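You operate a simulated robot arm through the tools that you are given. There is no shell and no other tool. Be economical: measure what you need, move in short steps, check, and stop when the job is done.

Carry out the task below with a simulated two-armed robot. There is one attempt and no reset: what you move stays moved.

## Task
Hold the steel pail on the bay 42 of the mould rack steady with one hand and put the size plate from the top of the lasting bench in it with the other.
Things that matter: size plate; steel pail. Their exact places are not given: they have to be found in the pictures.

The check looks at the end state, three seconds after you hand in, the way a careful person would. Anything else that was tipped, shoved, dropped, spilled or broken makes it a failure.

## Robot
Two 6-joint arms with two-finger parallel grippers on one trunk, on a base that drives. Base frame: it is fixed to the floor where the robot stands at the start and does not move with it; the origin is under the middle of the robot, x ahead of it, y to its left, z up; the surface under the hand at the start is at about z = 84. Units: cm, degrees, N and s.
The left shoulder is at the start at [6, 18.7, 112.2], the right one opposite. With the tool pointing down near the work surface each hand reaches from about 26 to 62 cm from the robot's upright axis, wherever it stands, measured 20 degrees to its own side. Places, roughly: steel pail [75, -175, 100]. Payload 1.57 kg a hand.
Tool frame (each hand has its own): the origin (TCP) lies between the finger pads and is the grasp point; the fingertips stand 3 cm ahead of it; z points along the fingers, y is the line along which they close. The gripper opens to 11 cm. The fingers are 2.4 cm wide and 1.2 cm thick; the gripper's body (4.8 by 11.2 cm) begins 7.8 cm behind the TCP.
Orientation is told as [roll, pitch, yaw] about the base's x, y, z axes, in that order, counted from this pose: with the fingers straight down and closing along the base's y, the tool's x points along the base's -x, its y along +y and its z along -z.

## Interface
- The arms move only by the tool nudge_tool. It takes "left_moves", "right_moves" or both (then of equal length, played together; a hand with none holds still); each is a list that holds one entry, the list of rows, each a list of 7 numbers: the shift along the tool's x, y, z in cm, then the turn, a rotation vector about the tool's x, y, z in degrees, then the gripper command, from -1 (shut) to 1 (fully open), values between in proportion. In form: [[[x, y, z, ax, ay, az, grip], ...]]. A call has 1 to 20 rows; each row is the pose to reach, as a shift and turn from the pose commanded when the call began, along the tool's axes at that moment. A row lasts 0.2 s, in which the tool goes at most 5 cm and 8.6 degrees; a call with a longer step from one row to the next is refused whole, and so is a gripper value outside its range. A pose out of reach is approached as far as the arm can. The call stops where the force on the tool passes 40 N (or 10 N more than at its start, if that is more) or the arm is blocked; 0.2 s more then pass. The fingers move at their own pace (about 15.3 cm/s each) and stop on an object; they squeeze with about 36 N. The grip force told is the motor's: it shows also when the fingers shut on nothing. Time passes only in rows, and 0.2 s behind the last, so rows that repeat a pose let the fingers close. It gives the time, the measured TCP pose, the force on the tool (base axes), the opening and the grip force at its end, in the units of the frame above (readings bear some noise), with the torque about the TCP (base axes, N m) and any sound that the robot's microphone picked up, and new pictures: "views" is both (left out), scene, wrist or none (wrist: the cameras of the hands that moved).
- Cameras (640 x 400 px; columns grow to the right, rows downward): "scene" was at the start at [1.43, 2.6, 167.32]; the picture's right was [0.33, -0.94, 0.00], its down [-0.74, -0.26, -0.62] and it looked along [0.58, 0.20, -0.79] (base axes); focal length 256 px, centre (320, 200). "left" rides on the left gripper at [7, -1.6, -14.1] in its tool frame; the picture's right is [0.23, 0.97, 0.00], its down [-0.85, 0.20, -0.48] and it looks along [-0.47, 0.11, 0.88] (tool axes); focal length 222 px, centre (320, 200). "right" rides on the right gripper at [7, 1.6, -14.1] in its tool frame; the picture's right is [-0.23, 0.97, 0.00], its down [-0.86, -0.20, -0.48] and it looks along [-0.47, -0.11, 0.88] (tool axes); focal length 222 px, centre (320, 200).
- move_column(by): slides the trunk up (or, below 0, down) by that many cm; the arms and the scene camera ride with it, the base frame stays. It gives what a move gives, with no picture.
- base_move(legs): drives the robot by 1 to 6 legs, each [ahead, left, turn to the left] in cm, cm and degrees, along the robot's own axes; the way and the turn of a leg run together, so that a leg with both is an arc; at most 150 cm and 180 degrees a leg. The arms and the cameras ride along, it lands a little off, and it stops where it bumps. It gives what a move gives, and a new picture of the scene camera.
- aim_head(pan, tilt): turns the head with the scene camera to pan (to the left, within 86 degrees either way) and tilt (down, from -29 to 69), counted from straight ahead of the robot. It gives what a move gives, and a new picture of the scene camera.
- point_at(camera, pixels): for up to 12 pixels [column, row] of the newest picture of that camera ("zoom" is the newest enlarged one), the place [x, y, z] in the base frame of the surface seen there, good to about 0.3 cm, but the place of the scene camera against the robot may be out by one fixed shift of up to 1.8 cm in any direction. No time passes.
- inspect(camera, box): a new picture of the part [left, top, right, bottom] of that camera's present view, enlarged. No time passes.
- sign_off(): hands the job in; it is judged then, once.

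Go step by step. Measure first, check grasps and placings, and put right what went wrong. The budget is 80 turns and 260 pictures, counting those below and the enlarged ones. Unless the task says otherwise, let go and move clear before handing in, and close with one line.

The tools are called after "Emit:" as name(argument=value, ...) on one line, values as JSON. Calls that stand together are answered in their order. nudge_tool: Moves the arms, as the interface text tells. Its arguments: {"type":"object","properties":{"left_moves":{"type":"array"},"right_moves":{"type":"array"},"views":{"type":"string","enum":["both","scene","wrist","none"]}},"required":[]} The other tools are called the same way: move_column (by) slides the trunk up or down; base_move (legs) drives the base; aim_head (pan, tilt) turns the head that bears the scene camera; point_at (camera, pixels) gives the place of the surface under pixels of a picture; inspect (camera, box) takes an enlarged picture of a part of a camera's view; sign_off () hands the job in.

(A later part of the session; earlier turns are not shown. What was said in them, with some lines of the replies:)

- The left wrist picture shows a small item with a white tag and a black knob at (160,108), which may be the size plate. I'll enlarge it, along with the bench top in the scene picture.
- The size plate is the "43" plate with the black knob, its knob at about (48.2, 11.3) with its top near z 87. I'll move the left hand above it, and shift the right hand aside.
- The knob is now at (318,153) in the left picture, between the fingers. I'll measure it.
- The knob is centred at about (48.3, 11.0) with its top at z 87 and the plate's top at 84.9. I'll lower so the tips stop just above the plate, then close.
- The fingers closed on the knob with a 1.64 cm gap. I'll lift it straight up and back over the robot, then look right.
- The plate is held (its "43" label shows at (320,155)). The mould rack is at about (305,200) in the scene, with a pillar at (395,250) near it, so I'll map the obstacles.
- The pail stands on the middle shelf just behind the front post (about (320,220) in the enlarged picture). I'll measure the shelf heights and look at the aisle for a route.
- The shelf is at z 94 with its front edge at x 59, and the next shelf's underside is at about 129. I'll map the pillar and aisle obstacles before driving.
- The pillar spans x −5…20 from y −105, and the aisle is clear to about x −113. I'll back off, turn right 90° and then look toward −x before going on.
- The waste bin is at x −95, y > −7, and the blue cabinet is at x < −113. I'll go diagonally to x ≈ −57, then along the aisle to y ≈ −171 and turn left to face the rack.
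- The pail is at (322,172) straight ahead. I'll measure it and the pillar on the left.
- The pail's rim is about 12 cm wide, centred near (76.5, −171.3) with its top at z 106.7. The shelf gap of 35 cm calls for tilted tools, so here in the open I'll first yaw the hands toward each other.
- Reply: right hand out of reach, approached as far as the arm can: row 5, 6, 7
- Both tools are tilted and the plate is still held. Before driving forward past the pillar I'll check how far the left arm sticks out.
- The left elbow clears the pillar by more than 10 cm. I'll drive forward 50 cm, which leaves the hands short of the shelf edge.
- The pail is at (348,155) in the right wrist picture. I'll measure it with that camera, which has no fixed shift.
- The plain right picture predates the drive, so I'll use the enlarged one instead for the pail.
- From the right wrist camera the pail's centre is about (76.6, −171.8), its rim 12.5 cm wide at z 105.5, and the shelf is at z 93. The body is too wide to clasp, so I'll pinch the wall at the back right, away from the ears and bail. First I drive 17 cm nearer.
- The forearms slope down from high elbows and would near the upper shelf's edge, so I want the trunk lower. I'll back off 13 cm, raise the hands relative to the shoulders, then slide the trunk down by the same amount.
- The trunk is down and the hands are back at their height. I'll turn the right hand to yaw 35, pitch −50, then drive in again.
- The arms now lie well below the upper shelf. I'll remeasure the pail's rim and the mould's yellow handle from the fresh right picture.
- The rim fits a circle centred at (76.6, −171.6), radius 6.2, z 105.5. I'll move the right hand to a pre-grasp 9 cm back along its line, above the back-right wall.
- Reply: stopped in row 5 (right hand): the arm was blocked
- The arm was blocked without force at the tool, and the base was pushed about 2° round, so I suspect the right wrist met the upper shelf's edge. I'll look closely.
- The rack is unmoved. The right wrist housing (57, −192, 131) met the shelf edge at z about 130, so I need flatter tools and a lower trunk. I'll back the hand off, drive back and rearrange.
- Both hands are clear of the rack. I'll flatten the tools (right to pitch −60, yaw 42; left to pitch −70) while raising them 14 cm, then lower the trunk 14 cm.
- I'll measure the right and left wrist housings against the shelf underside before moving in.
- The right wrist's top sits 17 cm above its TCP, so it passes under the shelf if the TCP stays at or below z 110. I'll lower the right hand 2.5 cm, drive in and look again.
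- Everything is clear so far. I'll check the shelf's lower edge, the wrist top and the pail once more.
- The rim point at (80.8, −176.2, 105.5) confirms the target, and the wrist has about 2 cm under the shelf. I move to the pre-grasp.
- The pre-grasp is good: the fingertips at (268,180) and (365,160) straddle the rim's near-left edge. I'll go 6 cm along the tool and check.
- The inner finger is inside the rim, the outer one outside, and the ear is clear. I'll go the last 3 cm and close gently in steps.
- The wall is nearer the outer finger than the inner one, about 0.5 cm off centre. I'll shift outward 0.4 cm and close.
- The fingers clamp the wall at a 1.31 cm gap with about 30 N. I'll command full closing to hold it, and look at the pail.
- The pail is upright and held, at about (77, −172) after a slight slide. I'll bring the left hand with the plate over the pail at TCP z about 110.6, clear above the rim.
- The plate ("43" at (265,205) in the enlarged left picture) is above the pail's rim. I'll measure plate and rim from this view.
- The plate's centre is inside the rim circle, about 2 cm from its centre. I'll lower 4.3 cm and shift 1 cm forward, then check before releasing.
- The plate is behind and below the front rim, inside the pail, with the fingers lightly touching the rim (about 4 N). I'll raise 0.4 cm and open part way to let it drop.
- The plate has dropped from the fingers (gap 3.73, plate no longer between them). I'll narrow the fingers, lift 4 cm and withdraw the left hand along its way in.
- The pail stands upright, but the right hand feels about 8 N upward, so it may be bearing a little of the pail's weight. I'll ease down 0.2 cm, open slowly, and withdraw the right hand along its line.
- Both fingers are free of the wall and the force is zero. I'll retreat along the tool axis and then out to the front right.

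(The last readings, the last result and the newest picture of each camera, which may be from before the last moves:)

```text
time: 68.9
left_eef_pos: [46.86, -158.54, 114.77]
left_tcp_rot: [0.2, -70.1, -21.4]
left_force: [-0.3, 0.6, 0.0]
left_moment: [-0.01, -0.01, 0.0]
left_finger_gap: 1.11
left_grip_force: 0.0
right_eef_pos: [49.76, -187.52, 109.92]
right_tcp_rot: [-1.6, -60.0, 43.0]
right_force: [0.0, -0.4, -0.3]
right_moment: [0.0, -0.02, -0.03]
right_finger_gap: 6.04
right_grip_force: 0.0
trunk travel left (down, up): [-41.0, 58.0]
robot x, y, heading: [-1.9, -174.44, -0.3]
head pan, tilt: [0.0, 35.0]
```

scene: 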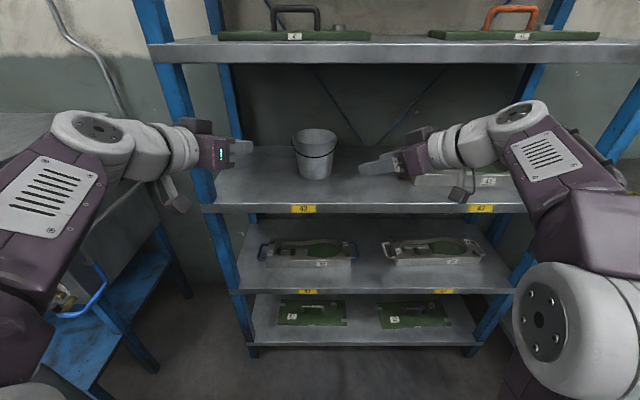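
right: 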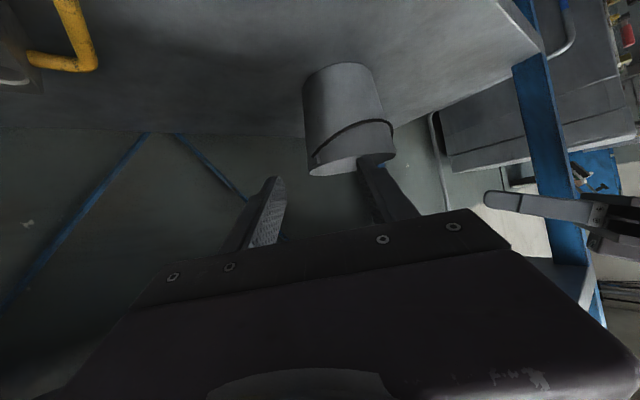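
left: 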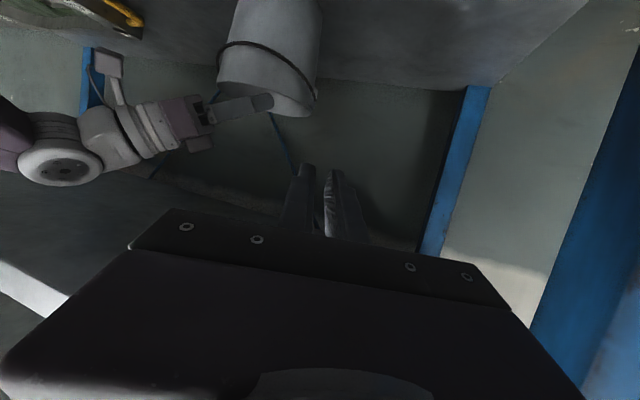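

The hands are clear of the rack and the pail stands upright above tag 42. To confirm the plate is inside, I'll raise the trunk (hands clear of the shelf edge) and look down into the pail.

Emit:
base_move(legs=[[-4, 0, 0]])

Emit:
move_column(by=34)

Emit:
aim_head(pan=0, tilt=40)

Emit:
inspect(camera="scene", box=[270, 130, 370, 220])

```text
time: 69.8
left_eef_pos: [42.59, -158.65, 114.85]
left_tcp_rot: [0.2, -70.1, -21.4]
left_force: [-0.4, -0.4, -0.2]
left_moment: [-0.01, 0.0, 0.0]
left_finger_gap: 1.11
left_grip_force: 0.1
right_eef_pos: [45.65, -187.52, 109.83]
right_tcp_rot: [-1.5, -60.1, 43.2]
right_force: [0.2, -0.6, 0.5]
right_moment: [-0.03, 0.03, -0.04]
right_finger_gap: 6.05
right_grip_force: 0.2
trunk travel left (down, up): [-41.0, 58.0]
robot x, y, heading: [-6.25, -174.44, -0.4]
head pan, tilt: [0.0, 35.0]
```

scene: 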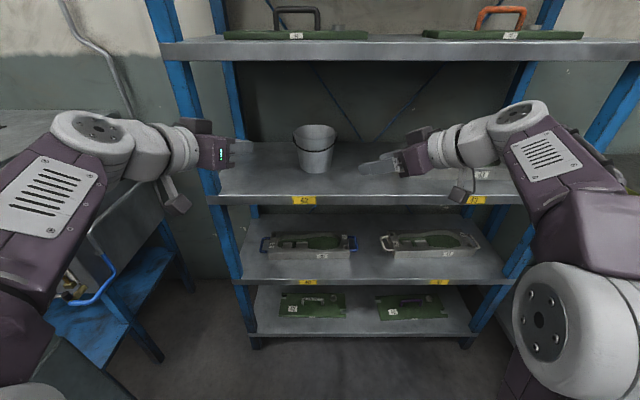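

```text
time: 73.1
left_eef_pos: [42.82, -158.51, 148.78]
left_tcp_rot: [0.1, -70.0, -21.3]
left_force: [0.3, -0.3, -0.2]
left_moment: [-0.03, -0.02, 0.01]
left_finger_gap: 1.1
left_grip_force: 0.0
right_eef_pos: [45.78, -187.5, 143.78]
right_tcp_rot: [-1.6, -60.0, 42.9]
right_force: [0.2, -0.7, -0.4]
right_moment: [0.0, 0.0, -0.01]
right_finger_gap: 6.04
right_grip_force: 0.1
trunk travel left (down, up): [-75.0, 24.0]
robot x, y, heading: [-5.91, -173.95, -0.3]
head pan, tilt: [0.0, 35.0]
```

```text
time: 73.8
left_eef_pos: [42.93, -158.5, 148.81]
left_tcp_rot: [0.1, -70.0, -21.3]
left_force: [0.1, 0.1, -0.2]
left_moment: [0.02, 0.01, -0.02]
left_finger_gap: 1.1
left_grip_force: 0.0
right_eef_pos: [45.78, -187.39, 143.85]
right_tcp_rot: [-1.4, -60.1, 43.0]
right_force: [0.5, 0.3, 0.0]
right_moment: [-0.01, 0.0, 0.0]
right_finger_gap: 6.07
right_grip_force: 0.2
trunk travel left (down, up): [-75.0, 24.0]
robot x, y, heading: [-5.87, -174.34, 0.0]
head pan, tilt: [0.0, 40.0]
```

scene: 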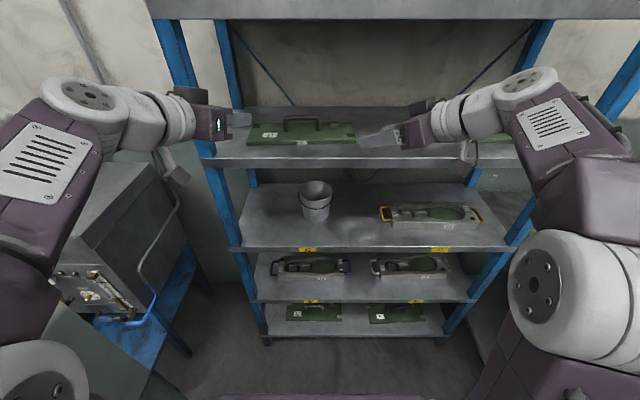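

```text
4.44 times, centred on (320, 175) of scene
```

zoom: 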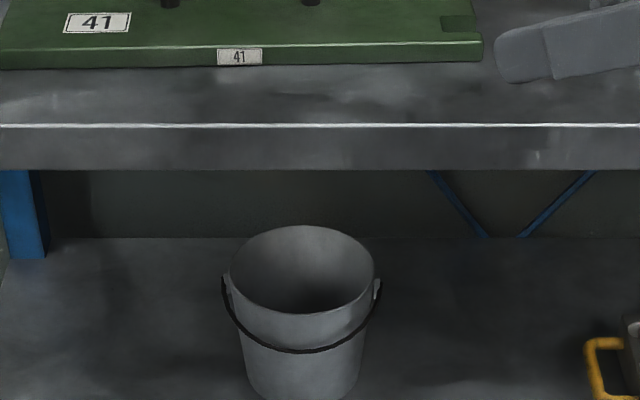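

The pail stands upright over tag 42, and nothing lies on the shelf around it. The plate left the fingers below the rim, inside the pail; the floor of the pail is hidden from here, but no picture shows the plate anywhere else. The neighbouring moulds are undisturbed and both hands are clear, so I hand in.

Emit:
sign_off()

```text
The job is handed in.
```

The size plate was released inside the steel pail on bay 42 while the right hand held the pail's rim; I could not see the pail's floor afterwards, but the plate is nowhere else in view. The pail slid about 1 cm when gripped, and the right wrist once bumped the edge of the shelf above, which did not move.
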